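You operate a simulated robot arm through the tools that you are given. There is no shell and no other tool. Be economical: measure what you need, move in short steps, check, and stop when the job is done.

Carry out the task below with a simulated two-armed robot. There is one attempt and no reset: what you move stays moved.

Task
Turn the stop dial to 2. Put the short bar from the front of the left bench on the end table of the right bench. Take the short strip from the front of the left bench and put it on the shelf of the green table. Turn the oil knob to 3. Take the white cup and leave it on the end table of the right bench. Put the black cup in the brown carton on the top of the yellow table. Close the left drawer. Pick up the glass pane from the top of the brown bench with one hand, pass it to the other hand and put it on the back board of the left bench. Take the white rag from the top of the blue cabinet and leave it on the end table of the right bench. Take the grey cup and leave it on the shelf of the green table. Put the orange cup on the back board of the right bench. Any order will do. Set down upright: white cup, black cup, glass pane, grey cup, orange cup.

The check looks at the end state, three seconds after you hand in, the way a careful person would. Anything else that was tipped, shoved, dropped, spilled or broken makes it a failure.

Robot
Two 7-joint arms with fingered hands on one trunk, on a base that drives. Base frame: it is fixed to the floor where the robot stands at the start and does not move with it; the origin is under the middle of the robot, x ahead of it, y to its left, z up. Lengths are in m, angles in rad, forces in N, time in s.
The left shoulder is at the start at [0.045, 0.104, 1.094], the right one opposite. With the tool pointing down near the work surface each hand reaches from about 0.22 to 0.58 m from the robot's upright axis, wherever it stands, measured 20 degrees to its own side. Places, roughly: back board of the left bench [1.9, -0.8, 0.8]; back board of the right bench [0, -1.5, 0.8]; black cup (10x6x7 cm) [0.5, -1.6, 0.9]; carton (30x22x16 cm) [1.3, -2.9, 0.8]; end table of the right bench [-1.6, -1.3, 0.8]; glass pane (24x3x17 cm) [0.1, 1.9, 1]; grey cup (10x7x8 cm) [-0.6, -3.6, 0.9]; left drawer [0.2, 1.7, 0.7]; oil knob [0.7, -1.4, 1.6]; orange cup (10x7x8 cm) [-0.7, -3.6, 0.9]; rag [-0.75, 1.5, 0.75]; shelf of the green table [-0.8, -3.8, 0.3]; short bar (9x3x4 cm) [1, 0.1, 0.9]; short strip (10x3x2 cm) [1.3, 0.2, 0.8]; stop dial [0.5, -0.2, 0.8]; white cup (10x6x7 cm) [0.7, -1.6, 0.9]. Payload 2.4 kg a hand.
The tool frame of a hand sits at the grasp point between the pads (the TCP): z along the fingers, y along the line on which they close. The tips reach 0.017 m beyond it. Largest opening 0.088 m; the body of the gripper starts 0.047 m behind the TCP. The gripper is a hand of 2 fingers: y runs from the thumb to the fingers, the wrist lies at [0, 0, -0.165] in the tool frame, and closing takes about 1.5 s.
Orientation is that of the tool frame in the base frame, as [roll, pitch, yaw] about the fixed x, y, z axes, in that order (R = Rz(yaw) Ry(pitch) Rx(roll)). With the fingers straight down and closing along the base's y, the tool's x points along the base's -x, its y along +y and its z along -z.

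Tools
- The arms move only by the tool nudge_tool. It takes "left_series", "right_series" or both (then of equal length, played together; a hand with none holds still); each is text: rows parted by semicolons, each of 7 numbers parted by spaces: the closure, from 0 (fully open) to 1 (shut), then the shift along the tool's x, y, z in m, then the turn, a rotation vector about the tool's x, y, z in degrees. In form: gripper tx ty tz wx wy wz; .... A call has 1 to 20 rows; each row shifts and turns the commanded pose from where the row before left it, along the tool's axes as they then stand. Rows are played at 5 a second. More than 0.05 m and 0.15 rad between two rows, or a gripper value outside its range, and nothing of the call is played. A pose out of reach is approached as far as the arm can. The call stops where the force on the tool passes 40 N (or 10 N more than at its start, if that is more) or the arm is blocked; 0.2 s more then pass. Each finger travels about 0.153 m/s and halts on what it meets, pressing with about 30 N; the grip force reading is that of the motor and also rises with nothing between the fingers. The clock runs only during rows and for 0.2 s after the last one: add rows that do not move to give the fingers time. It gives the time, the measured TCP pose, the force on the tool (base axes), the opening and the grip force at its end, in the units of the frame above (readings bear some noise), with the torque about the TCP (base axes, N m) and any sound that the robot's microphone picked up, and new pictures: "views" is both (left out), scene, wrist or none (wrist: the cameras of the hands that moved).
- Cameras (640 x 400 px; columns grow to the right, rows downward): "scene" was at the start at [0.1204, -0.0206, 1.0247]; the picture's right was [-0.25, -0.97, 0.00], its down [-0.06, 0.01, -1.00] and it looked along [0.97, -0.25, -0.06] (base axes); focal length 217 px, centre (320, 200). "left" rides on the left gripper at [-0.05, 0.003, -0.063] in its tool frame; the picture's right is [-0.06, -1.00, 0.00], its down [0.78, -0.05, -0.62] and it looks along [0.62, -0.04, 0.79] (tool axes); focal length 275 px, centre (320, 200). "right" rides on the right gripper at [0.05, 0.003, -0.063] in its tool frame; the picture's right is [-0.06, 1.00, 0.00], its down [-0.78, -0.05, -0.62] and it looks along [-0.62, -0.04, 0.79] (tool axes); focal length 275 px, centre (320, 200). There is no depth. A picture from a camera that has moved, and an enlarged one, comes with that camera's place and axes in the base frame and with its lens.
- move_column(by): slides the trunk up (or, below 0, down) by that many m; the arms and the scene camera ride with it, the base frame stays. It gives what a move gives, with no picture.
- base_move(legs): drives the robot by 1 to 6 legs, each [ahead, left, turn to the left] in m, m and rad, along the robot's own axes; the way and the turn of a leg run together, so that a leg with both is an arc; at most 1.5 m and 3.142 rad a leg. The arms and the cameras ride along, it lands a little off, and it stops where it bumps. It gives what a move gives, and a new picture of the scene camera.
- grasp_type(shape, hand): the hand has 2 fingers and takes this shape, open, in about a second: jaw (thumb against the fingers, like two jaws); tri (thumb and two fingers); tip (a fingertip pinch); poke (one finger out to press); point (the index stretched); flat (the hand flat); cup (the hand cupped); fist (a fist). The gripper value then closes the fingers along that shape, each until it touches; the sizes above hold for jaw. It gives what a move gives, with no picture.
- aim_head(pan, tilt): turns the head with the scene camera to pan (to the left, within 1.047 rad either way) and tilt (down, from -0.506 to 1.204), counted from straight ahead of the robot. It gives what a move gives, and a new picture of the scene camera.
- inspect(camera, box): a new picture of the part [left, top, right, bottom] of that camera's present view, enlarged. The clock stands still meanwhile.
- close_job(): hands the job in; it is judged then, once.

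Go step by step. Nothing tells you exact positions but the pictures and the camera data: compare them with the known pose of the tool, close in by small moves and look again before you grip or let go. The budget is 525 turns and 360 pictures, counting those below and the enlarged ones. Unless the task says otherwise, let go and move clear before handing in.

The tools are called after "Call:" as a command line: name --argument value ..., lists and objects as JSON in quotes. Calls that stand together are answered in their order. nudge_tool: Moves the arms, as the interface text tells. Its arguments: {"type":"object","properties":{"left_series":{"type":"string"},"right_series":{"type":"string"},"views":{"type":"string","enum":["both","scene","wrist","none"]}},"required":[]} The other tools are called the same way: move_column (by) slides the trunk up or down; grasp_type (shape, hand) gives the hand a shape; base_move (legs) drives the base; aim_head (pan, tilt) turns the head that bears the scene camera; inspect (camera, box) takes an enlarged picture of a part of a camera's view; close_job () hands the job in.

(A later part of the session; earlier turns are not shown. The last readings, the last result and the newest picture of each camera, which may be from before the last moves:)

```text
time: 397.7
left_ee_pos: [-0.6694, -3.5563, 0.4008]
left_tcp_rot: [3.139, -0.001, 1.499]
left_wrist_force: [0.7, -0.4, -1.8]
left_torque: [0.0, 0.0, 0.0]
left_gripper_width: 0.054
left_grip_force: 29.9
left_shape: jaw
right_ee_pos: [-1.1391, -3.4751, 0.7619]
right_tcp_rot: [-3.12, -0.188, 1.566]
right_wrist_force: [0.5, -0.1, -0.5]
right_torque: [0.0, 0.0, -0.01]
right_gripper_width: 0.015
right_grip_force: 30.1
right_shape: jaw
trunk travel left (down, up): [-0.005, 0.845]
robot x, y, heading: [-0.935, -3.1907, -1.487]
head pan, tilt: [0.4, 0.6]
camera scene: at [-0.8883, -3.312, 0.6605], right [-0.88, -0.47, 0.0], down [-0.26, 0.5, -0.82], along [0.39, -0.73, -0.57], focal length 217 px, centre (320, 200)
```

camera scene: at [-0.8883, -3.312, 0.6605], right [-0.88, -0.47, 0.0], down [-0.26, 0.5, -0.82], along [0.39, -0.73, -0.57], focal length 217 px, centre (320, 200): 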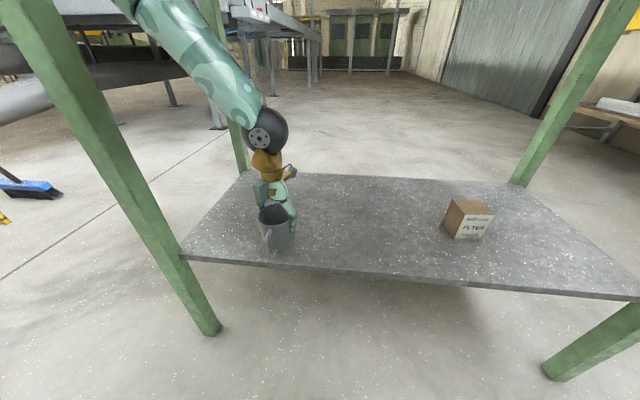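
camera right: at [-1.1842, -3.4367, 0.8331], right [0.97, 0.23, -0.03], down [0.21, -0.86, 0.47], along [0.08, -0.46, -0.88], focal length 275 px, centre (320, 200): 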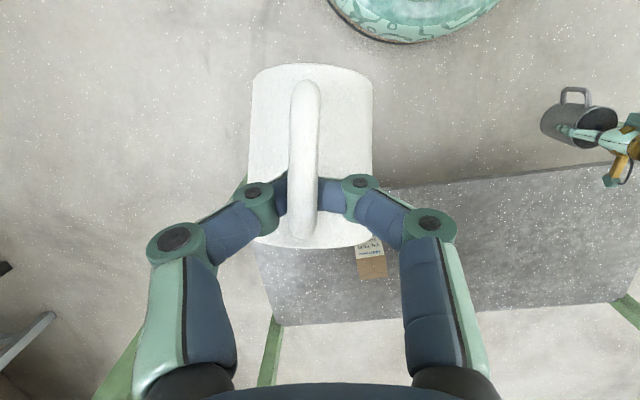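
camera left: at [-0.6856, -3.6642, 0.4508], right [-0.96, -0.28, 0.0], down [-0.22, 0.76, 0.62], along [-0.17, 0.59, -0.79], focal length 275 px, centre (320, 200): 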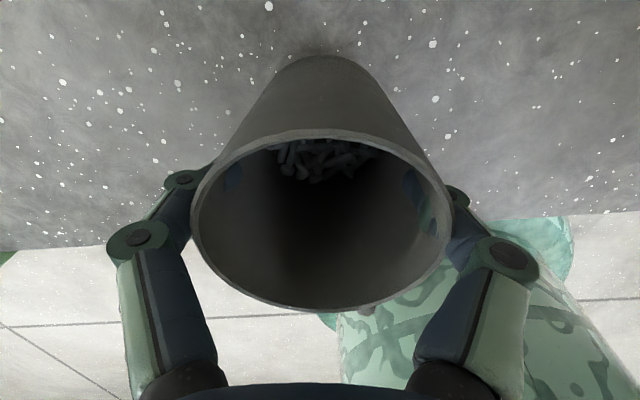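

Call:
base_move --legs '[[0.055, 0, 0]]'

Call:
nudge_tool --left_series "1 0 0 .01 0 0 0;1 0 0 .01 0 0 0;1 0 0 .006 0 0 0;1 0 0 0 0 0 0" --views "both"

```text
time: 398.6
left_ee_pos: [-0.6654, -3.6115, 0.4005]
left_tcp_rot: [3.141, 0.0, 1.496]
left_wrist_force: [0.6, -0.2, -0.9]
left_torque: [0.01, 0.02, 0.03]
left_gripper_width: 0.054
left_grip_force: 29.8
left_shape: jaw
right_ee_pos: [-1.1349, -3.5281, 0.7622]
right_tcp_rot: [-3.121, -0.186, 1.566]
right_wrist_force: [0.6, 0.1, -0.4]
right_torque: [-0.03, -0.06, 0.01]
right_gripper_width: 0.015
right_grip_force: 30.1
right_shape: jaw
trunk travel left (down, up): [-0.005, 0.845]
robot x, y, heading: [-0.9327, -3.2431, -1.481]
head pan, tilt: [0.4, 0.6]
camera scene: at [-0.8838, -3.3668, 0.6605], right [-0.88, -0.47, 0.0], down [-0.26, 0.5, -0.82], along [0.38, -0.73, -0.57], focal length 217 px, centre (320, 200)
```

scene: 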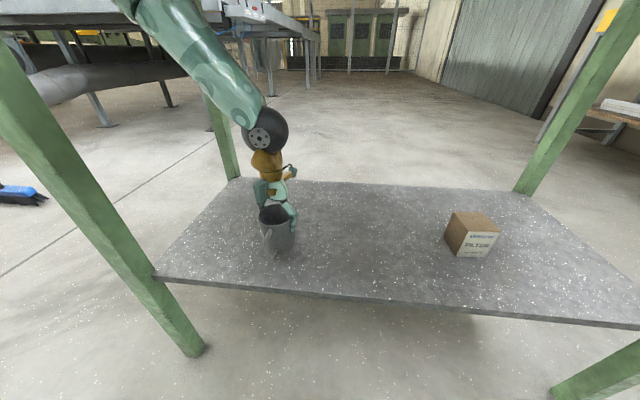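

```text
time: 399.6
left_ee_pos: [-0.6671, -3.6106, 0.3764]
left_tcp_rot: [3.138, 0.004, 1.496]
left_wrist_force: [0.5, -0.4, 18.8]
left_torque: [-0.02, 0.09, 0.0]
left_gripper_width: 0.052
left_grip_force: 30.3
left_shape: jaw
right_ee_pos: [-1.1357, -3.5276, 0.7633]
right_tcp_rot: [-3.121, -0.185, 1.566]
right_wrist_force: [0.5, 0.4, -0.5]
right_torque: [0.0, -0.04, -0.01]
right_gripper_width: 0.0149
right_grip_force: 29.8
right_shape: jaw
trunk travel left (down, up): [-0.005, 0.845]
robot x, y, heading: [-0.9319, -3.2427, -1.479]
head pan, tilt: [0.4, 0.6]
camera scene: at [-0.8842, -3.3662, 0.6609], right [-0.88, -0.47, 0.0], down [-0.26, 0.5, -0.83], along [0.39, -0.73, -0.56], focal length 217 px, centre (320, 200)
camera left: at [-0.6668, -3.6611, 0.438], right [-1.0, 0.01, 0.0], down [0.01, 0.79, 0.62], along [0.01, 0.62, -0.79], focal length 275 px, centre (320, 200)
```

scene: 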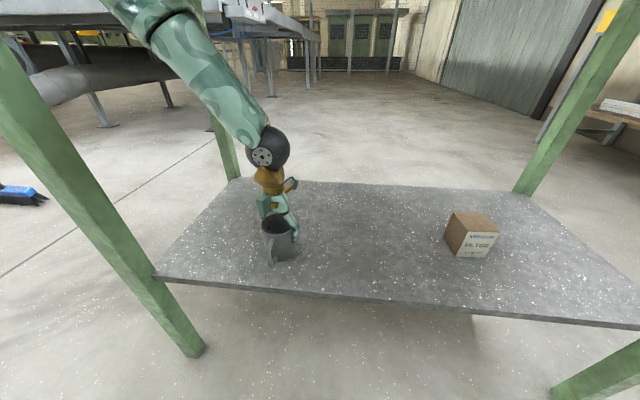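
left: 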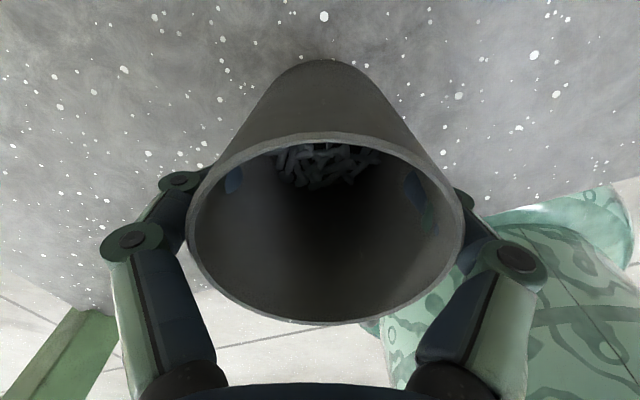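

Contact on the shelf. I'll ease up 2 mm, release, rise clear of the rim, then back out.

Call:
nudge_tool --left_series "1 0 0 -.002 0 0 0;.7 0 0 0 0 0 0;.4 0 0 0 0 0 0;0 0 0 0 0 0 0;0 0 0 0 0 0 0;0 0 0 -.02 0 0 0;0 0 0 -.03 0 0 0;0 0 0 -.03 0 0 0;0 0 0 0 0 0 0" --views "both"

```text
time: 401.8
left_ee_pos: [-0.6758, -3.5713, 0.4182]
left_tcp_rot: [-3.126, -0.146, 1.48]
left_wrist_force: [-0.3, -1.0, -0.4]
left_torque: [-0.01, -0.01, -0.02]
left_gripper_width: 0.0878
left_grip_force: 0.1
left_shape: jaw
right_ee_pos: [-1.141, -3.5322, 0.7596]
right_tcp_rot: [-3.118, -0.199, 1.556]
right_wrist_force: [-0.5, 0.6, 0.4]
right_torque: [0.03, 0.04, 0.02]
right_gripper_width: 0.0149
right_grip_force: 29.8
right_shape: jaw
trunk travel left (down, up): [-0.005, 0.845]
robot x, y, heading: [-0.9363, -3.2441, -1.498]
head pan, tilt: [0.4, 0.6]
stopped in row 9 (left hand): the arm was blocked; the commanded pose is now the measured one
camera scene: at [-0.888, -3.3717, 0.6586], right [-0.89, -0.46, 0.0], down [-0.26, 0.51, -0.82], along [0.38, -0.73, -0.57], focal length 217 px, centre (320, 200)
camera left: at [-0.6771, -3.6298, 0.4716], right [-1.0, 0.03, 0.01], down [0.02, 0.69, 0.73], along [0.02, 0.73, -0.69], focal length 275 px, centre (320, 200)
```

scene: 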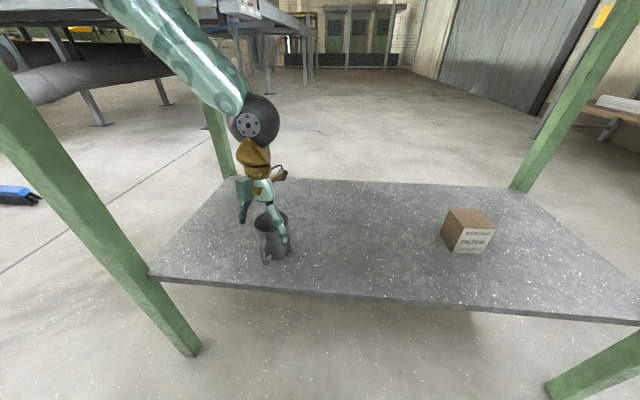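
left: 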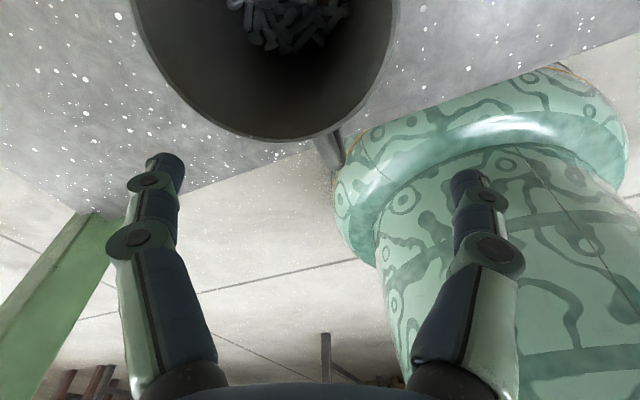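

The arm brushed something on the way up, but the fingertips are above the cup's rim now. I'll back the base out slowly and look.

Call:
base_move --legs '[[-0.08, 0, 0]]'

```text
time: 402.9
left_ee_pos: [-0.6826, -3.5435, 0.4191]
left_tcp_rot: [-3.122, -0.143, 1.284]
left_wrist_force: [0.4, -0.4, -0.5]
left_torque: [0.02, -0.01, -0.01]
left_gripper_width: 0.0881
left_grip_force: 0.0
left_shape: jaw
right_ee_pos: [-1.1285, -3.4153, 0.759]
right_tcp_rot: [-3.117, -0.199, 1.36]
right_wrist_force: [-0.5, -0.9, -0.8]
right_torque: [0.01, 0.02, -0.02]
right_gripper_width: 0.0148
right_grip_force: 29.9
right_shape: jaw
trunk travel left (down, up): [-0.005, 0.845]
robot x, y, heading: [-0.8686, -3.1693, -1.695]
head pan, tilt: [0.4, 0.6]
camera scene: at [-0.8515, -3.3072, 0.6583], right [-0.96, -0.28, 0.0], down [-0.16, 0.55, -0.82], along [0.23, -0.79, -0.58], focal length 217 px, centre (320, 200)
```

scene: 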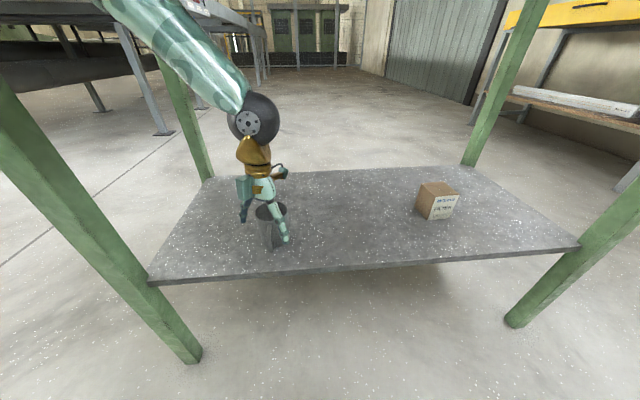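

The base twisted: the left arm must be catching the table. I'll look up-left at the elbow before moving more.

Call:
aim_head --pan 0.7 --tilt -0.1

```text
time: 403.9
left_ee_pos: [-0.6837, -3.5424, 0.4184]
left_tcp_rot: [-3.121, -0.145, 1.28]
left_wrist_force: [0.4, 0.7, 0.2]
left_torque: [-0.02, 0.01, 0.0]
left_gripper_width: 0.0878
left_grip_force: 0.1
left_shape: jaw
right_ee_pos: [-1.1291, -3.4124, 0.7605]
right_tcp_rot: [-3.116, -0.195, 1.357]
right_wrist_force: [0.2, 0.7, -1.5]
right_torque: [0.0, -0.02, 0.02]
right_gripper_width: 0.0149
right_grip_force: 30.0
right_shape: jaw
trunk travel left (down, up): [-0.005, 0.845]
robot x, y, heading: [-0.8681, -3.1686, -1.692]
head pan, tilt: [0.7, -0.099]
camera scene: at [-0.8286, -3.3023, 0.6881], right [-0.87, -0.49, 0.0], down [-0.14, 0.25, -0.96], along [0.47, -0.83, -0.29], focal length 217 px, centre (320, 200)
```

scene: 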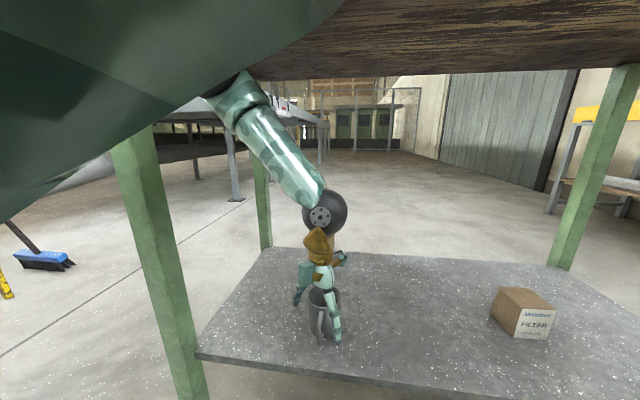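

The elbow sits just under the table top, and the hand is already clear of the cup. I'll back out along the table's normal in small steps.

Call:
base_move --legs '[[-0.09, -0.05, 0]]'

```text
time: 405.1
left_ee_pos: [-0.723, -3.4462, 0.4254]
left_tcp_rot: [-3.127, -0.129, 1.287]
left_wrist_force: [-0.3, 1.0, 0.1]
left_torque: [0.01, 0.02, 0.0]
left_gripper_width: 0.0879
left_grip_force: 0.0
left_shape: jaw
right_ee_pos: [-1.1681, -3.313, 0.763]
right_tcp_rot: [-3.121, -0.185, 1.361]
right_wrist_force: [-0.4, -0.2, -1.1]
right_torque: [0.0, 0.01, 0.0]
right_gripper_width: 0.0147
right_grip_force: 30.2
right_shape: jaw
trunk travel left (down, up): [-0.005, 0.845]
robot x, y, heading: [-0.908, -3.0757, -1.687]
head pan, tilt: [0.7, -0.099]
camera scene: at [-0.8674, -3.2008, 0.6906], right [-0.85, -0.52, 0.0], down [-0.14, 0.23, -0.96], along [0.5, -0.82, -0.27], focal length 217 px, centre (320, 200)
```

scene: 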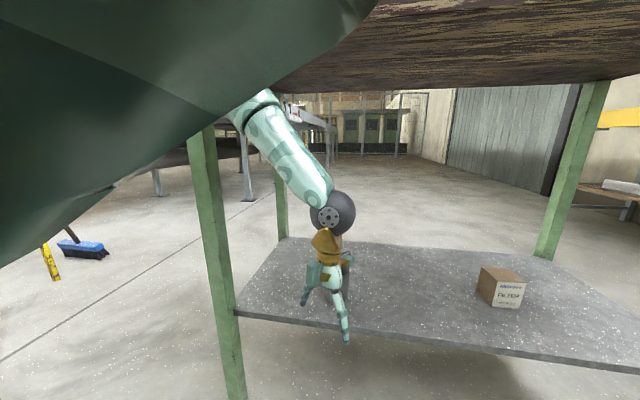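

Call:
base_move --legs '[[-0.22, -0.12, 0]]'

Call:
aim_head --pan 0.3 --tilt 0.4

```text
time: 406.9
left_ee_pos: [-0.8126, -3.2127, 0.4261]
left_tcp_rot: [-3.129, -0.13, 1.287]
left_wrist_force: [-0.1, -0.4, 0.1]
left_torque: [0.01, -0.01, -0.01]
left_gripper_width: 0.088
left_grip_force: 0.1
left_shape: jaw
right_ee_pos: [-1.2595, -3.0788, 0.7617]
right_tcp_rot: [-3.122, -0.187, 1.36]
right_wrist_force: [-0.9, -0.1, -1.0]
right_torque: [0.02, -0.02, 0.02]
right_gripper_width: 0.0147
right_grip_force: 30.3
right_shape: jaw
trunk travel left (down, up): [-0.005, 0.845]
robot x, y, heading: [-1.0043, -2.8437, -1.69]
head pan, tilt: [0.7, -0.099]
camera scene: at [-0.957, -2.9664, 0.6905], right [-0.85, -0.53, 0.0], down [-0.14, 0.23, -0.96], along [0.51, -0.82, -0.27], focal length 217 px, centre (320, 200)
```

scene: 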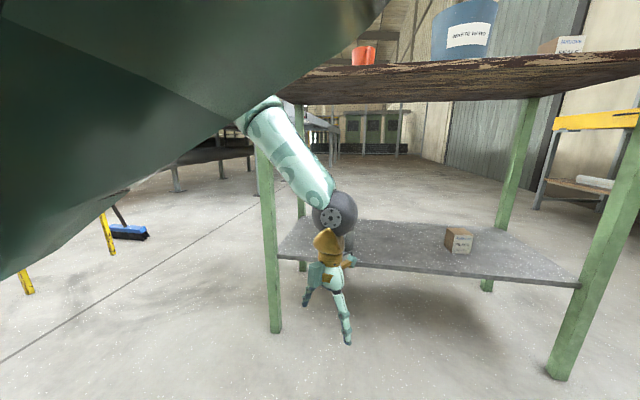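

```text
time: 407.8
left_ee_pos: [-0.812, -3.2119, 0.4246]
left_tcp_rot: [-3.128, -0.129, 1.285]
left_wrist_force: [0.6, -0.2, 0.7]
left_torque: [-0.04, 0.0, 0.02]
left_gripper_width: 0.0878
left_grip_force: 0.1
left_shape: jaw
right_ee_pos: [-1.2591, -3.0781, 0.7635]
right_tcp_rot: [-3.12, -0.186, 1.361]
right_wrist_force: [-0.2, -0.9, -0.3]
right_torque: [-0.01, -0.04, -0.01]
right_gripper_width: 0.0148
right_grip_force: 29.6
right_shape: jaw
trunk travel left (down, up): [-0.005, 0.845]
robot x, y, heading: [-1.002, -2.8401, -1.692]
head pan, tilt: [0.3, 0.4]
camera scene: at [-0.9895, -2.9781, 0.6788], right [-0.98, -0.18, 0.0], down [-0.07, 0.38, -0.92], along [0.17, -0.91, -0.39], focal length 217 px, centre (320, 200)
```

scene: 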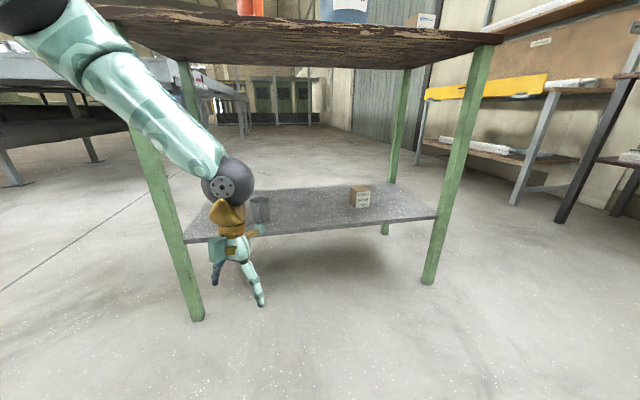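

The grey cup stands upright on the shelf. Now I raise the trunk and recover the white cup: turn the right hand to point forward so the cup comes upright.

Call:
move_column --by 0.32

Call:
nudge_tool --left_series "0 0 0 -.04 0 1.5 0;0 0 0 -.04 0 1.5 0;0 0 0 -.04 0 1.5 0;0 0 0 -.04 0 1.5 0;0 0 0 -.04 0 1.5 0;0 0 0 -.04 0 0 0;0 0 0 -.04 0 0 0;0 0 0 0 0 0 0" --right_series "1 -.03 0 0 0 0 0;1 -.03 0 0 0 0 0;1 -.03 0 0 0 0 0;1 -.03 0 0 0 0 0;1 0 0 0 0 0 0;1 0 0 0 0 0 0;1 0 0 0 0 0 0;1 0 0 0 0 0 0" --views "both"

```text
time: 411.0
left_ee_pos: [-0.8137, -3.2169, 0.7581]
left_tcp_rot: [-3.136, -0.088, 1.285]
left_wrist_force: [-0.8, -0.3, -0.4]
left_torque: [0.0, -0.02, -0.01]
left_gripper_width: 0.0877
left_grip_force: 0.2
left_shape: jaw
right_ee_pos: [-1.2603, -3.0783, 1.0823]
right_tcp_rot: [-3.12, -0.186, 1.36]
right_wrist_force: [-0.3, 0.1, -0.3]
right_torque: [0.01, -0.01, 0.0]
right_gripper_width: 0.0151
right_grip_force: 29.7
right_shape: jaw
trunk travel left (down, up): [-0.325, 0.525]
robot x, y, heading: [-1.005, -2.8434, -1.687]
head pan, tilt: [0.3, 0.4]
```

```text
time: 412.8
left_ee_pos: [-0.8256, -3.2626, 1.036]
left_tcp_rot: [-3.134, -0.219, 1.287]
left_wrist_force: [-0.6, -0.1, -0.3]
left_torque: [0.0, 0.02, -0.04]
left_gripper_width: 0.088
left_grip_force: 0.1
left_shape: jaw
right_ee_pos: [-1.2838, -3.1912, 1.063]
right_tcp_rot: [-3.121, -0.188, 1.362]
right_wrist_force: [0.0, 0.6, 0.0]
right_torque: [0.01, 0.0, 0.01]
right_gripper_width: 0.015
right_grip_force: 29.8
right_shape: jaw
trunk travel left (down, up): [-0.325, 0.525]
robot x, y, heading: [-1.0009, -2.8447, -1.689]
head pan, tilt: [0.3, 0.4]
camera scene: at [-0.9878, -2.9625, 0.9929], right [-0.98, -0.18, 0.0], down [-0.07, 0.38, -0.92], along [0.17, -0.91, -0.39], focal length 217 px, centre (320, 200)
camera right: at [-1.2728, -3.1566, 1.1334], right [0.96, -0.26, -0.03], down [-0.22, -0.86, 0.46], along [-0.15, -0.44, -0.89], focal length 275 px, centre (320, 200)
camera left: at [-0.8395, -3.3237, 1.0865], right [-0.98, 0.22, -0.01], down [0.14, 0.62, 0.77], along [0.17, 0.75, -0.63], focal length 275 px, centre (320, 200)
```

scene: 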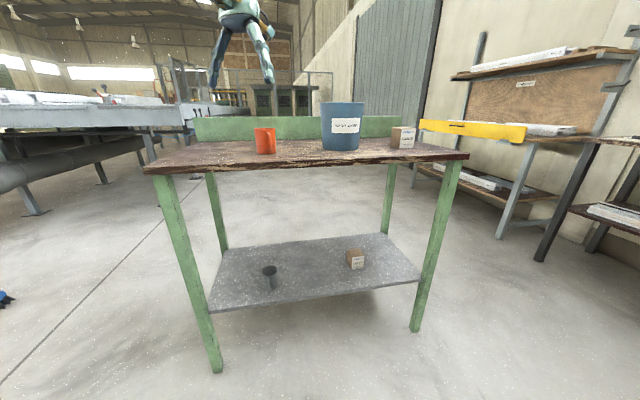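
right: 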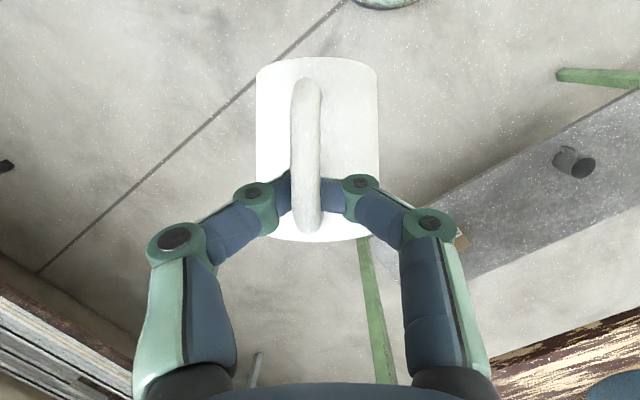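
left: 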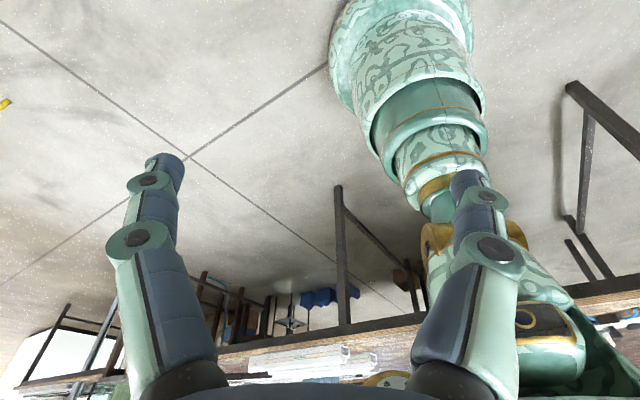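

Call:
inspect --camera "scene" --box '[220, 230, 380, 330]'

```text
4.00 times, centred on (300, 280) of scene
camera zoom: at [-0.9878, -2.9625, 0.9929], right [-0.98, -0.18, 0.0], down [-0.07, 0.38, -0.92], along [0.17, -0.91, -0.39], focal length 868 px, centre (400, -120)
```

zoom: 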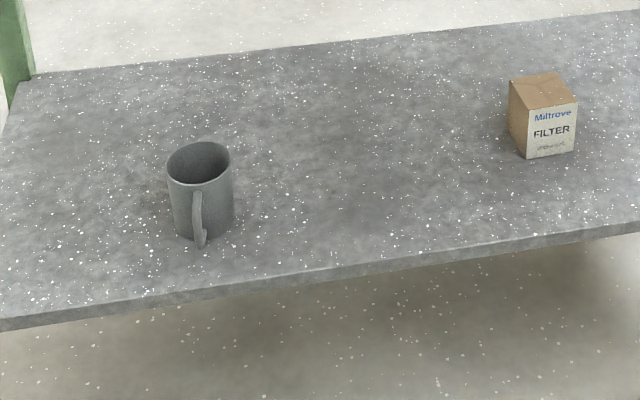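

Grey cup confirmed upright. Now I move the right hand forward and begin pitching it up, watching whether the white cup follows.

Call:
nudge_tool --right_series "1 -.03 0 0 0 0 0;1 -.03 0 0 0 0 0;1 -.03 0 0 0 0 0;1 0 0 0 0 -6 0;1 0 0 0 0 -6 0;1 0 0 0 0 -6 0;1 0 0 0 0 -6 0;1 0 0 0 0 -6 0;1 0 0 0 0 -6 0;1 0 0 0 0 -6 0;1 0 0 0 0 0 0" --left_series "0 0 0 0 0 -2.5 0;0 0 0 0 0 -2.5 0;0 0 0 0 0 -2.5 0;0 0 0 0 0 -2.5 0;0 0 0 0 0 -2.5 0;0 0 0 0 0 0 0;0 0 0 0 0 0 0;0 0 0 0 0 0 0;0 0 0 0 0 0 0;0 0 0 0 0 0 0;0 0 0 0 0 0 0" --views "wrist"

Call:
aim_head --pan -0.4 --tilt 0.0

```text
time: 415.2
left_ee_pos: [-0.8242, -3.2616, 1.0343]
left_tcp_rot: [-3.135, -0.004, 1.288]
left_wrist_force: [0.1, 0.5, 1.1]
left_torque: [0.0, 0.0, 0.01]
left_gripper_width: 0.0881
left_grip_force: 0.1
left_shape: jaw
right_ee_pos: [-1.3034, -3.2804, 1.0449]
right_tcp_rot: [-3.118, 0.547, 1.377]
right_wrist_force: [0.3, 0.1, -0.3]
right_torque: [0.02, -0.03, -0.02]
right_gripper_width: 0.015
right_grip_force: 30.4
right_shape: jaw
trunk travel left (down, up): [-0.325, 0.525]
robot x, y, heading: [-1.0034, -2.8422, -1.689]
head pan, tilt: [0.3, 0.4]
camera right: at [-1.285, -3.2076, 1.0713], right [0.97, -0.26, 0.01], down [-0.1, -0.33, 0.94], along [-0.24, -0.91, -0.35], focal length 275 px, centre (320, 200)
camera left: at [-0.8346, -3.3104, 1.0959], right [-0.98, 0.22, 0.01], down [0.18, 0.76, 0.62], along [0.13, 0.61, -0.78], focal length 275 px, centre (320, 200)
```

right: 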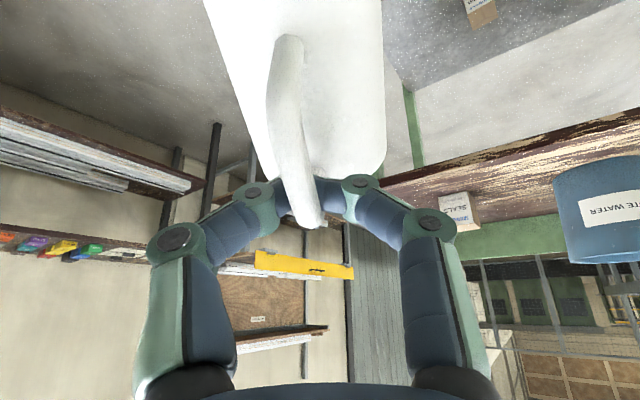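
left: 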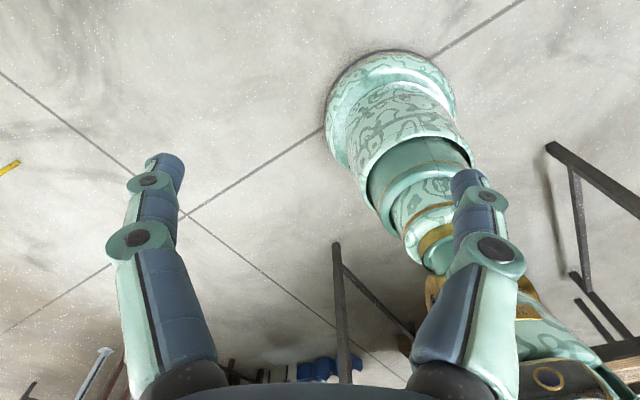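

```text
time: 416.3
left_ee_pos: [-0.8232, -3.2621, 1.034]
left_tcp_rot: [-3.134, -0.001, 1.287]
left_wrist_force: [-1.1, -0.3, -0.7]
left_torque: [0.02, -0.01, 0.01]
left_gripper_width: 0.088
left_grip_force: 0.0
left_shape: jaw
right_ee_pos: [-1.3027, -3.2818, 1.0443]
right_tcp_rot: [-3.117, 0.547, 1.379]
right_wrist_force: [0.7, -0.5, -0.1]
right_torque: [-0.03, -0.04, -0.01]
right_gripper_width: 0.0148
right_grip_force: 29.6
right_shape: jaw
trunk travel left (down, up): [-0.325, 0.525]
robot x, y, heading: [-1.0003, -2.8442, -1.692]
head pan, tilt: [-0.4, 0.0]
camera scene: at [-1.0471, -2.9514, 1.0278], right [-0.88, 0.47, 0.0], down [0.01, 0.02, -1.0], along [-0.47, -0.88, -0.02], focal length 217 px, centre (320, 200)
```

scene: 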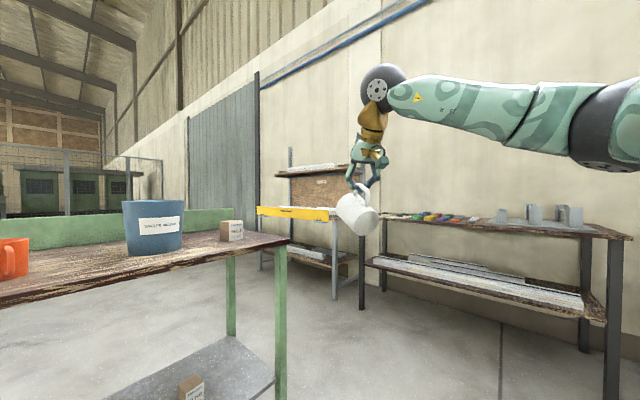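

Call:
inspect --camera "scene" --box '[310, 120, 430, 260]'

```text
2.86 times, centred on (370, 190) of scene
camera zoom: at [-1.0471, -2.9514, 1.0278], right [-0.88, 0.47, 0.0], down [0.01, 0.02, -1.0], along [-0.47, -0.88, -0.02], focal length 620 px, centre (177, 229)
```

zoom: 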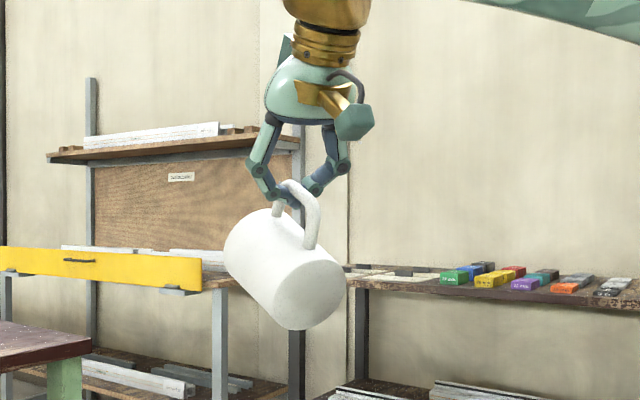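

The cup follows and its rim is coming up. Continuing the rotation to horizontal.

Call:
nudge_tool --right_series "1 0 0 0 0 -6.5 0;1 0 0 0 0 -6.5 0;1 0 0 0 0 -6.5 0;1 0 0 0 0 -6.5 0;1 0 0 0 0 -6.5 0;1 0 0 0 0 -6.5 0;1 0 0 0 0 -6.5 0;1 0 0 0 0 -6.5 0;1 0 0 0 0 -6.5 0;1 0 0 0 0 0 0" --views "scene"

Call:
inspect --camera "scene" --box '[310, 120, 450, 260]'

```text
time: 418.5
left_ee_pos: [-0.825, -3.2613, 1.0346]
left_tcp_rot: [-3.134, -0.002, 1.286]
left_wrist_force: [0.0, 0.5, -0.3]
left_torque: [0.01, 0.0, -0.02]
left_gripper_width: 0.0878
left_grip_force: 0.0
left_shape: jaw
right_ee_pos: [-1.303, -3.2794, 1.0403]
right_tcp_rot: [-3.069, 1.317, 1.464]
right_wrist_force: [0.6, -0.2, 0.1]
right_torque: [-0.04, -0.03, 0.03]
right_gripper_width: 0.0149
right_grip_force: 30.0
right_shape: jaw
right hand out of reach, approached as far as the arm can: row 7, 8, 9
trunk travel left (down, up): [-0.325, 0.525]
robot x, y, heading: [-1.0003, -2.8412, -1.688]
head pan, tilt: [-0.4, 0.0]
camera scene: at [-1.0476, -2.9515, 1.0263], right [-0.88, 0.47, 0.0], down [0.02, 0.04, -1.0], along [-0.47, -0.88, -0.04], focal length 217 px, centre (320, 200)
```

scene: 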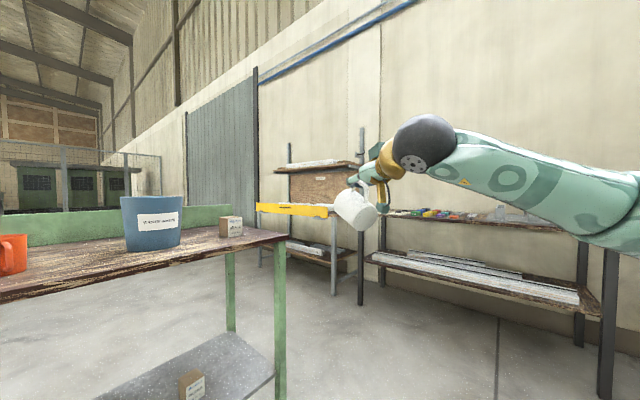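

```text
2.86 times, centred on (380, 190) of scene
camera zoom: at [-1.0476, -2.9515, 1.0263], right [-0.88, 0.47, 0.0], down [0.02, 0.04, -1.0], along [-0.47, -0.88, -0.04], focal length 620 px, centre (149, 229)
```

zoom: 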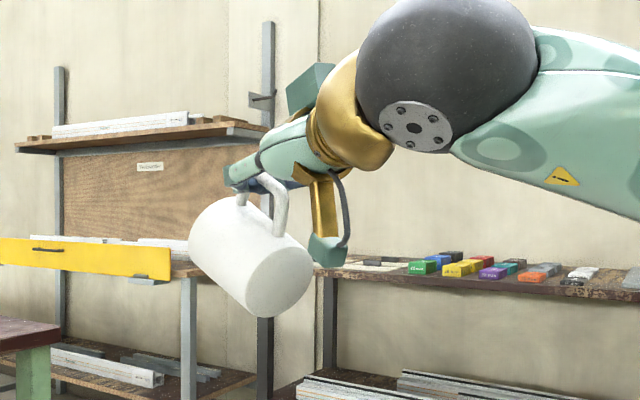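

The cup now hangs by the handle tip, rim up at ~45°; I can stand it upright by pivoting it on the destination table. I'll turn (left, to keep the cup clear) and drive toward the right bench's end.

Call:
base_move --legs '[[0, 0, 2.2], [0, 0, 2.25], [0.6, 0, 0]]'

Call:
aim_head --pan -0.5 --tilt 0.2

```text
time: 432.3
left_ee_pos: [-1.9028, -2.6129, 1.0334]
left_tcp_rot: [-3.134, 0.0, -0.581]
left_wrist_force: [-0.1, -0.5, 0.1]
left_torque: [0.03, -0.01, -0.02]
left_gripper_width: 0.0879
left_grip_force: 0.0
left_shape: jaw
right_ee_pos: [-1.7779, -2.1493, 1.041]
right_tcp_rot: [-3.07, 1.315, -0.403]
right_wrist_force: [0.8, 0.4, -0.8]
right_torque: [-0.02, -0.04, 0.01]
right_gripper_width: 0.0148
right_grip_force: 30.0
right_shape: jaw
trunk travel left (down, up): [-0.325, 0.525]
robot x, y, heading: [-1.4515, -2.569, 2.726]
head pan, tilt: [-0.4, 0.0]
stopped in leg 3: the robot was blocked; the commanded pose is now the measured one
camera scene: at [-1.5425, -2.4878, 1.0263], right [0.71, 0.7, 0.0], down [0.03, -0.03, -1.0], along [-0.7, 0.71, -0.04], focal length 217 px, centre (320, 200)
```

scene: 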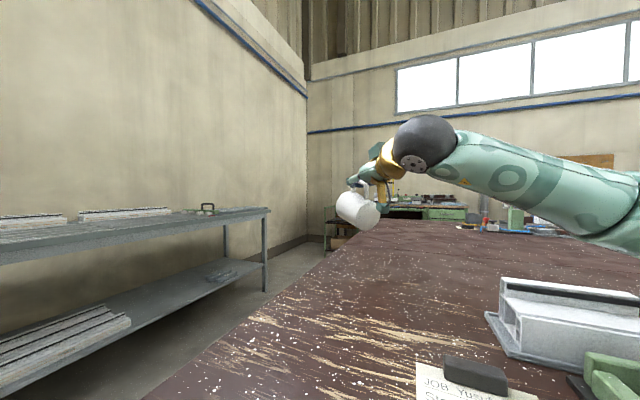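

```text
time: 433.0
left_ee_pos: [-1.9002, -2.6121, 1.0344]
left_tcp_rot: [-3.135, -0.001, -0.584]
left_wrist_force: [0.6, -0.2, -0.6]
left_torque: [-0.03, -0.01, 0.04]
left_gripper_width: 0.0878
left_grip_force: 0.0
left_shape: jaw
right_ee_pos: [-1.7786, -2.1498, 1.0407]
right_tcp_rot: [-3.069, 1.317, -0.401]
right_wrist_force: [-0.7, -0.2, -0.8]
right_torque: [0.0, -0.02, 0.03]
right_gripper_width: 0.0149
right_grip_force: 30.1
right_shape: jaw
trunk travel left (down, up): [-0.325, 0.525]
robot x, y, heading: [-1.4484, -2.5693, 2.73]
head pan, tilt: [-0.499, 0.201]
camera scene: at [-1.537, -2.4799, 1.0106], right [0.78, 0.63, 0.0], down [0.13, -0.16, -0.98], along [-0.61, 0.76, -0.21], focal length 217 px, centre (320, 200)
```

scene: 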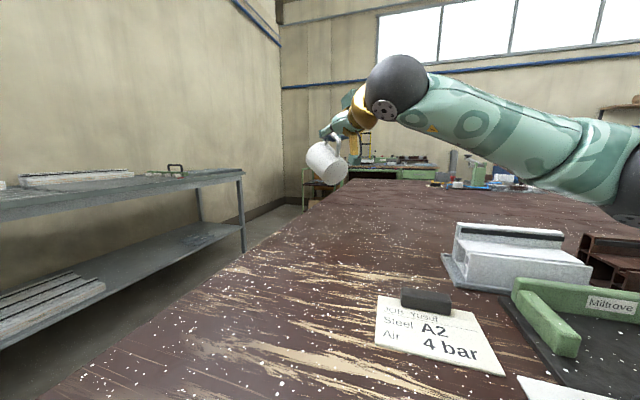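

I bumped the bench corner. The end table is the far (front) part of this bench's right end, reachable from the end aisle. I'll go around the corner step by step.

Call:
base_move --legs '[[-0.05, 0.35, 0], [0.62, 0, 0], [0, 0, -0.8]]'

Call:
aim_head --pan -0.3 --tilt 0.35

```text
time: 440.5
left_ee_pos: [-2.4695, -2.3754, 1.0347]
left_tcp_rot: [-3.136, -0.003, -1.368]
left_wrist_force: [-0.1, 0.5, -0.2]
left_torque: [0.0, -0.01, -0.02]
left_gripper_width: 0.0881
left_grip_force: 0.0
left_shape: jaw
right_ee_pos: [-2.0545, -2.1356, 1.0414]
right_tcp_rot: [-3.07, 1.316, -1.186]
right_wrist_force: [-0.2, 0.0, -0.2]
right_torque: [0.01, -0.03, 0.01]
right_gripper_width: 0.0146
right_grip_force: 29.8
right_shape: jaw
trunk travel left (down, up): [-0.325, 0.525]
robot x, y, heading: [-2.1187, -2.6667, 1.932]
head pan, tilt: [-0.499, 0.201]
camera scene: at [-2.1195, -2.5394, 1.0097], right [0.99, -0.11, 0.0], down [-0.02, -0.22, -0.98], along [0.1, 0.97, -0.22], focal length 217 px, centre (320, 200)
```

scene: 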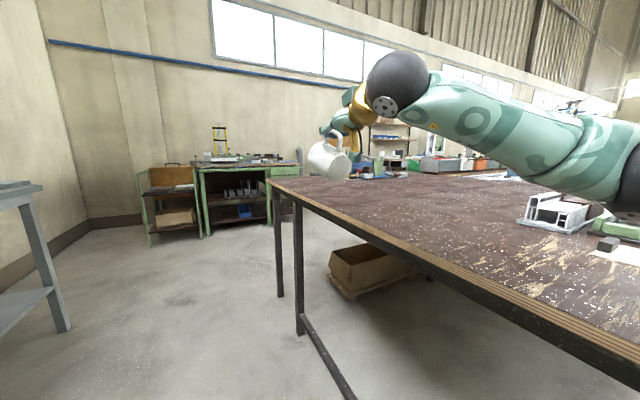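

```text
time: 441.2
left_ee_pos: [-2.4692, -2.3748, 1.0347]
left_tcp_rot: [-3.135, -0.002, -1.367]
left_wrist_force: [0.3, -0.6, -0.5]
left_torque: [0.01, -0.02, 0.01]
left_gripper_width: 0.088
left_grip_force: 0.1
left_shape: jaw
right_ee_pos: [-2.0554, -2.1344, 1.0407]
right_tcp_rot: [-3.068, 1.315, -1.187]
right_wrist_force: [-0.1, -0.9, -0.5]
right_torque: [-0.03, -0.03, 0.0]
right_gripper_width: 0.0148
right_grip_force: 30.1
right_shape: jaw
trunk travel left (down, up): [-0.325, 0.525]
robot x, y, heading: [-2.119, -2.6618, 1.94]
head pan, tilt: [-0.3, 0.351]
camera scene: at [-2.1358, -2.5393, 0.9975], right [1.0, 0.07, 0.0], down [0.02, -0.34, -0.94], along [-0.06, 0.94, -0.34], focal length 217 px, centre (320, 200)
```

scene: 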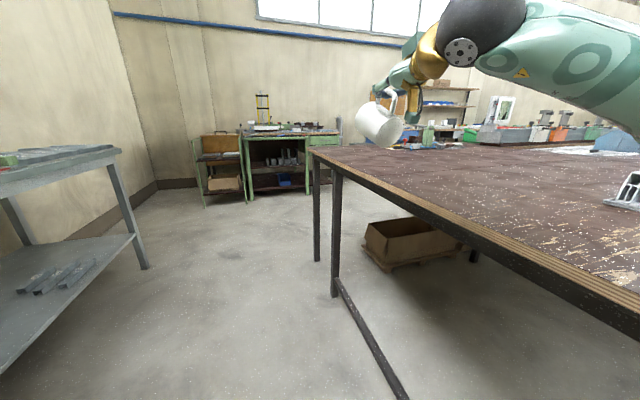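

Call:
base_move --legs '[[0.8, 0.1, 0], [0, 0, -1.2]]'

Call:
aim_head --pan -0.2 --tilt 0.45

```text
time: 448.6
left_ee_pos: [-2.3425, -1.5179, 1.0348]
left_tcp_rot: [-3.134, -0.001, -2.606]
left_wrist_force: [0.4, -0.3, 0.3]
left_torque: [-0.03, -0.01, 0.0]
left_gripper_width: 0.0878
left_grip_force: 0.0
left_shape: jaw
right_ee_pos: [-1.9798, -1.8313, 1.0406]
right_tcp_rot: [-3.07, 1.317, -2.427]
right_wrist_force: [0.0, 0.3, -1.1]
right_torque: [0.01, 0.01, 0.02]
right_gripper_width: 0.0149
right_grip_force: 30.0
right_shape: jaw
trunk travel left (down, up): [-0.325, 0.525]
robot x, y, heading: [-2.4994, -1.9458, 0.697]
head pan, tilt: [-0.3, 0.351]
camera scene: at [-2.3907, -1.8857, 0.9975], right [0.39, -0.92, 0.0], down [-0.32, -0.13, -0.94], along [0.87, 0.36, -0.34], focal length 217 px, centre (320, 200)
```

scene: 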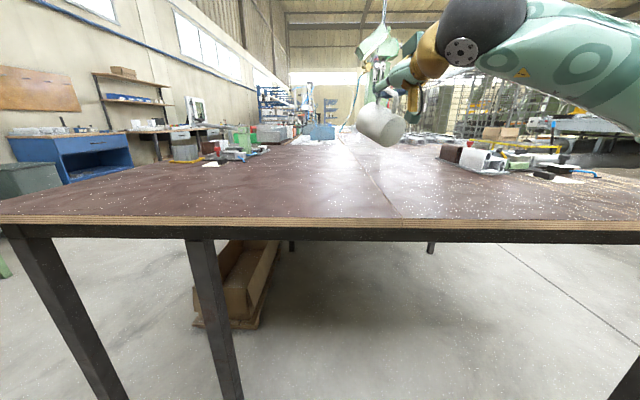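

```text
time: 449.3
left_ee_pos: [-2.341, -1.5177, 1.0337]
left_tcp_rot: [-3.133, -0.002, -2.609]
left_wrist_force: [-0.4, -0.3, 0.0]
left_torque: [-0.02, 0.02, -0.02]
left_gripper_width: 0.0876
left_grip_force: 0.0
left_shape: jaw
right_ee_pos: [-1.9793, -1.8329, 1.0411]
right_tcp_rot: [-3.069, 1.317, -2.425]
right_wrist_force: [1.1, -0.2, -0.3]
right_torque: [-0.01, -0.02, -0.01]
right_gripper_width: 0.0145
right_grip_force: 30.4
right_shape: jaw
trunk travel left (down, up): [-0.325, 0.525]
robot x, y, heading: [-2.4984, -1.9461, 0.7]
head pan, tilt: [-0.201, 0.45]
camera scene: at [-2.3958, -1.8779, 0.9883], right [0.48, -0.88, 0.0], down [-0.38, -0.21, -0.9], along [0.79, 0.43, -0.44], focal length 217 px, centre (320, 200)
```

scene: 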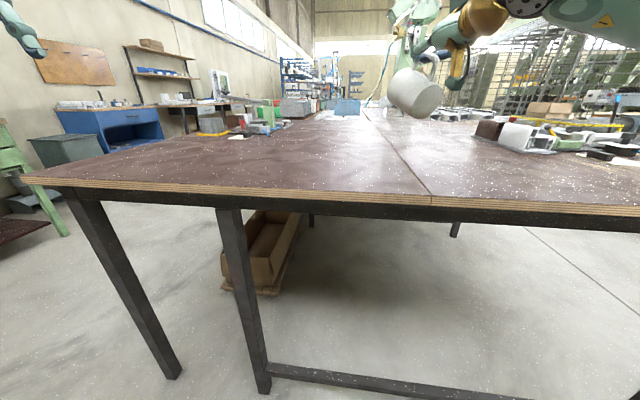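

There's a seam: the end table is the part left of it, its edge running from [−2.03, −1.89] to [−2.32, −1.18]. I'll square up to it and pitch the right hand to ~45°.

Call:
base_move --legs '[[0, 0, -0.315], [0.15, 0.466, 0]]'

Call:
nudge_tool --right_series "1 0 0 0 0 5 0;1 0 0 0 0 5 0;1 0 0 0 0 5 0;1 0 0 0 0 5 0;1 0 0 0 0 5 0;1 0 0 0 0 5 0;1 0 0 0 0 0 0" --views "none"

Call:
aim_head --pan -0.4 --tilt 0.2

Call:
inspect --camera "scene" --box '[180, 80, 460, 260]'

```text
time: 453.2
left_ee_pos: [-2.2487, -1.1016, 1.0345]
left_tcp_rot: [-3.133, -0.001, -2.92]
left_wrist_force: [1.1, 0.1, -0.7]
left_torque: [0.02, 0.02, 0.01]
left_gripper_width: 0.0881
left_grip_force: 0.1
left_shape: jaw
right_ee_pos: [-2.0012, -1.5118, 1.0403]
right_tcp_rot: [-3.07, 1.316, -2.743]
right_wrist_force: [0.0, -0.7, -0.2]
right_torque: [-0.02, 0.03, 0.0]
right_gripper_width: 0.0147
right_grip_force: 29.7
right_shape: jaw
trunk travel left (down, up): [-0.325, 0.525]
robot x, y, heading: [-2.5344, -1.4552, 0.386]
head pan, tilt: [-0.201, 0.45]
camera scene: at [-2.4119, -1.4273, 0.9883], right [0.18, -0.98, 0.0], down [-0.43, -0.08, -0.9], along [0.89, 0.16, -0.44], focal length 217 px, centre (320, 200)
```

scene: 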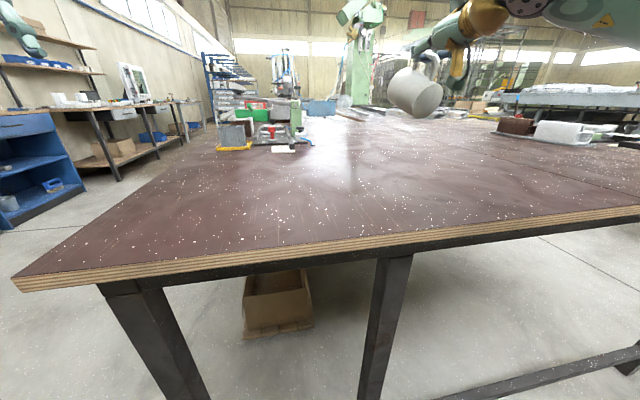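

```text
time: 454.8
left_ee_pos: [-2.249, -1.1016, 1.0343]
left_tcp_rot: [-3.134, -0.002, -2.922]
left_wrist_force: [-0.7, -0.3, 0.2]
left_torque: [-0.01, 0.02, -0.01]
left_gripper_width: 0.0878
left_grip_force: 0.2
left_shape: jaw
right_ee_pos: [-2.0018, -1.5128, 1.0398]
right_tcp_rot: [-3.116, 0.789, -2.792]
right_wrist_force: [-0.3, 0.4, -0.1]
right_torque: [0.03, 0.0, 0.01]
right_gripper_width: 0.0146
right_grip_force: 29.8
right_shape: jaw
trunk travel left (down, up): [-0.325, 0.525]
robot x, y, heading: [-2.5295, -1.4592, 0.38]
head pan, tilt: [-0.201, 0.45]
```

```text
time: 455.6
left_ee_pos: [-2.2491, -1.1019, 1.0324]
left_tcp_rot: [-3.134, -0.003, -2.921]
left_wrist_force: [0.8, -0.4, -0.3]
left_torque: [0.01, 0.02, 0.0]
left_gripper_width: 0.0877
left_grip_force: 0.0
left_shape: jaw
right_ee_pos: [-2.0012, -1.5117, 1.041]
right_tcp_rot: [-3.114, 0.792, -2.794]
right_wrist_force: [0.5, -0.5, -1.0]
right_torque: [0.0, -0.01, -0.01]
right_gripper_width: 0.0148
right_grip_force: 30.5
right_shape: jaw
trunk travel left (down, up): [-0.325, 0.525]
robot x, y, heading: [-2.5308, -1.4553, 0.382]
head pan, tilt: [-0.4, 0.201]
camera scene: at [-2.409, -1.4455, 1.0114], right [-0.01, -1.0, 0.0], down [-0.2, 0.0, -0.98], along [0.98, -0.01, -0.2], focal length 217 px, centre (320, 200)
```

scene: 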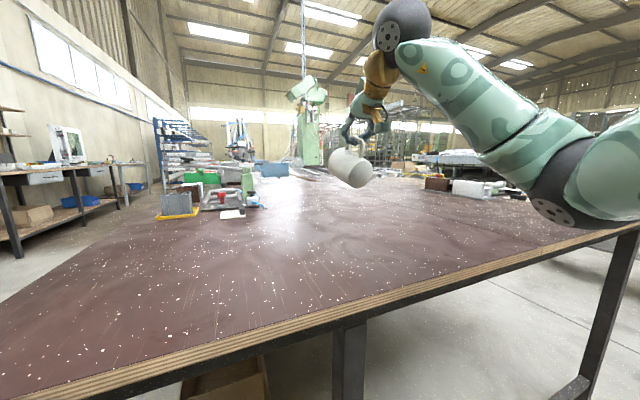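

```text
2.22 times, centred on (320, 170) of scene
camera zoom: at [-2.409, -1.4455, 1.0114], right [-0.01, -1.0, 0.0], down [-0.2, 0.0, -0.98], along [0.98, -0.01, -0.2], focal length 482 px, centre (320, 267)
```

zoom: 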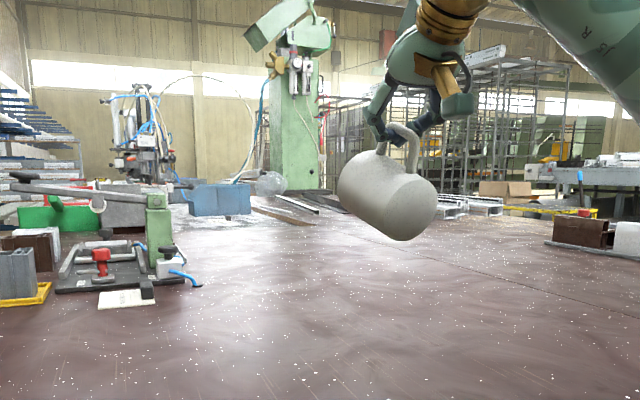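

The cup hangs with bottom low and toward me. I'll lower it over the end table until its bottom edge nearly touches, then pivot it upright by moving the hand back and down.

Call:
nudge_tool --right_series "1 .0142 0 .0141 0 0 0;1 .0142 0 .0141 0 0 0;1 .0142 0 .0141 0 0 0;1 .0107 0 .0105 0 0 0;1 0 0 0 0 0 0" --views "scene"

Call:
inspect --camera "scene" --box '[260, 110, 460, 250]'

```text
time: 456.8
left_ee_pos: [-2.249, -1.1028, 1.0335]
left_tcp_rot: [-3.136, -0.002, -2.923]
left_wrist_force: [0.4, 0.4, 0.8]
left_torque: [0.02, 0.0, 0.0]
left_gripper_width: 0.088
left_grip_force: 0.1
left_shape: jaw
right_ee_pos: [-2.001, -1.5142, 0.966]
right_tcp_rot: [-3.116, 0.791, -2.791]
right_wrist_force: [-0.1, 0.2, -0.9]
right_torque: [0.01, 0.02, 0.0]
right_gripper_width: 0.0147
right_grip_force: 29.9
right_shape: jaw
trunk travel left (down, up): [-0.325, 0.525]
robot x, y, heading: [-2.5314, -1.4586, 0.385]
head pan, tilt: [-0.4, 0.201]
camera scene: at [-2.409, -1.4456, 1.0115], right [-0.01, -1.0, 0.0], down [-0.2, 0.0, -0.98], along [0.98, -0.01, -0.2], focal length 217 px, centre (320, 200)
```

scene: 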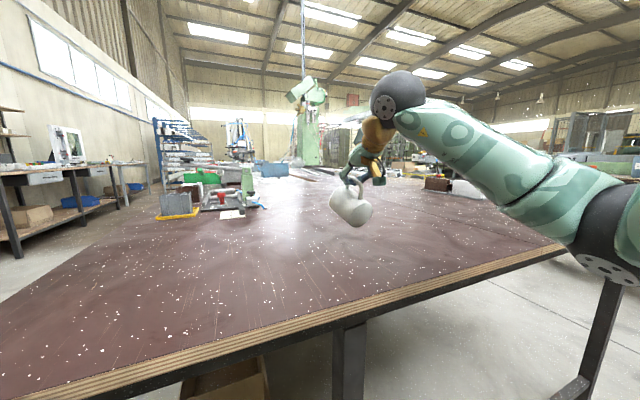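

```text
2.86 times, centred on (360, 180) of scene
camera zoom: at [-2.409, -1.4456, 1.0115], right [-0.01, -1.0, 0.0], down [-0.2, 0.0, -0.98], along [0.98, -0.01, -0.2], focal length 620 px, centre (206, 257)
```

zoom: 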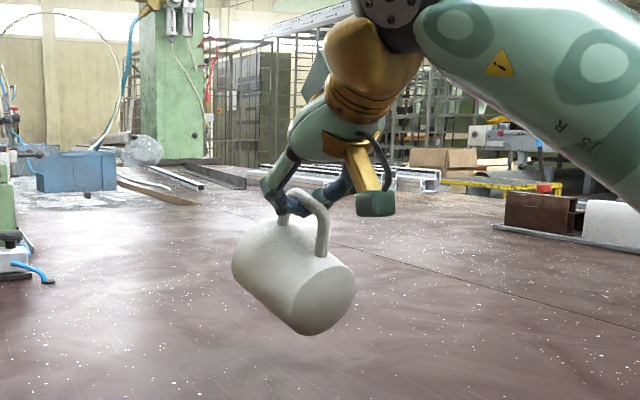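

Call:
nudge_tool --right_series "1 .0057 0 .0056 0 0 0;1 .0057 0 .0056 0 0 0;1 0 0 0 0 0 0" --views "none"

Call:
nudge_tool --right_series "1 .0036 0 .0035 0 0 0;1 .0036 0 .0035 0 0 0;1 0 0 0 0 0 0" --views "scene"

```text
time: 457.6
left_ee_pos: [-2.2484, -1.1015, 1.0338]
left_tcp_rot: [-3.135, -0.002, -2.923]
left_wrist_force: [-0.6, 0.2, -0.9]
left_torque: [0.0, 0.03, 0.01]
left_gripper_width: 0.0879
left_grip_force: 0.1
left_shape: jaw
right_ee_pos: [-1.9998, -1.5129, 0.9479]
right_tcp_rot: [-3.116, 0.795, -2.793]
right_wrist_force: [0.5, -0.3, -0.6]
right_torque: [0.0, 0.05, 0.0]
right_gripper_width: 0.0149
right_grip_force: 30.0
right_shape: jaw
trunk travel left (down, up): [-0.325, 0.525]
robot x, y, heading: [-2.531, -1.4599, 0.383]
head pan, tilt: [-0.4, 0.201]
```

```text
time: 458.4
left_ee_pos: [-2.2481, -1.1018, 1.0341]
left_tcp_rot: [-3.135, -0.001, -2.921]
left_wrist_force: [0.5, 0.0, 0.1]
left_torque: [0.04, 0.03, 0.0]
left_gripper_width: 0.0877
left_grip_force: 0.3
left_shape: jaw
right_ee_pos: [-2.0018, -1.5141, 0.9375]
right_tcp_rot: [-3.116, 0.792, -2.794]
right_wrist_force: [-0.4, 0.0, -0.9]
right_torque: [-0.01, 0.0, 0.01]
right_gripper_width: 0.0149
right_grip_force: 30.4
right_shape: jaw
trunk travel left (down, up): [-0.325, 0.525]
robot x, y, heading: [-2.5328, -1.4572, 0.388]
head pan, tilt: [-0.4, 0.201]
camera scene: at [-2.409, -1.4455, 1.0115], right [-0.01, -1.0, 0.0], down [-0.2, 0.0, -0.98], along [0.98, -0.01, -0.2], focal length 217 px, centre (320, 200)
```

scene: 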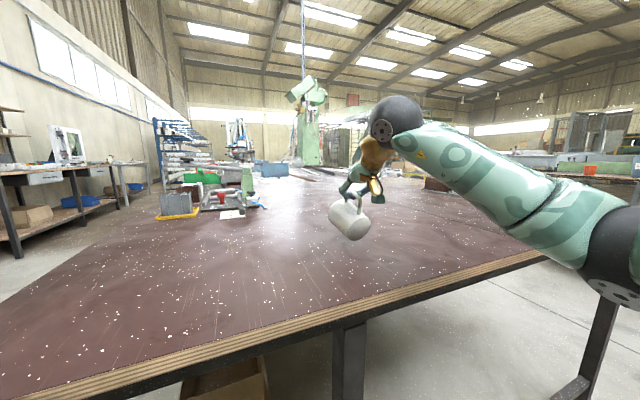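

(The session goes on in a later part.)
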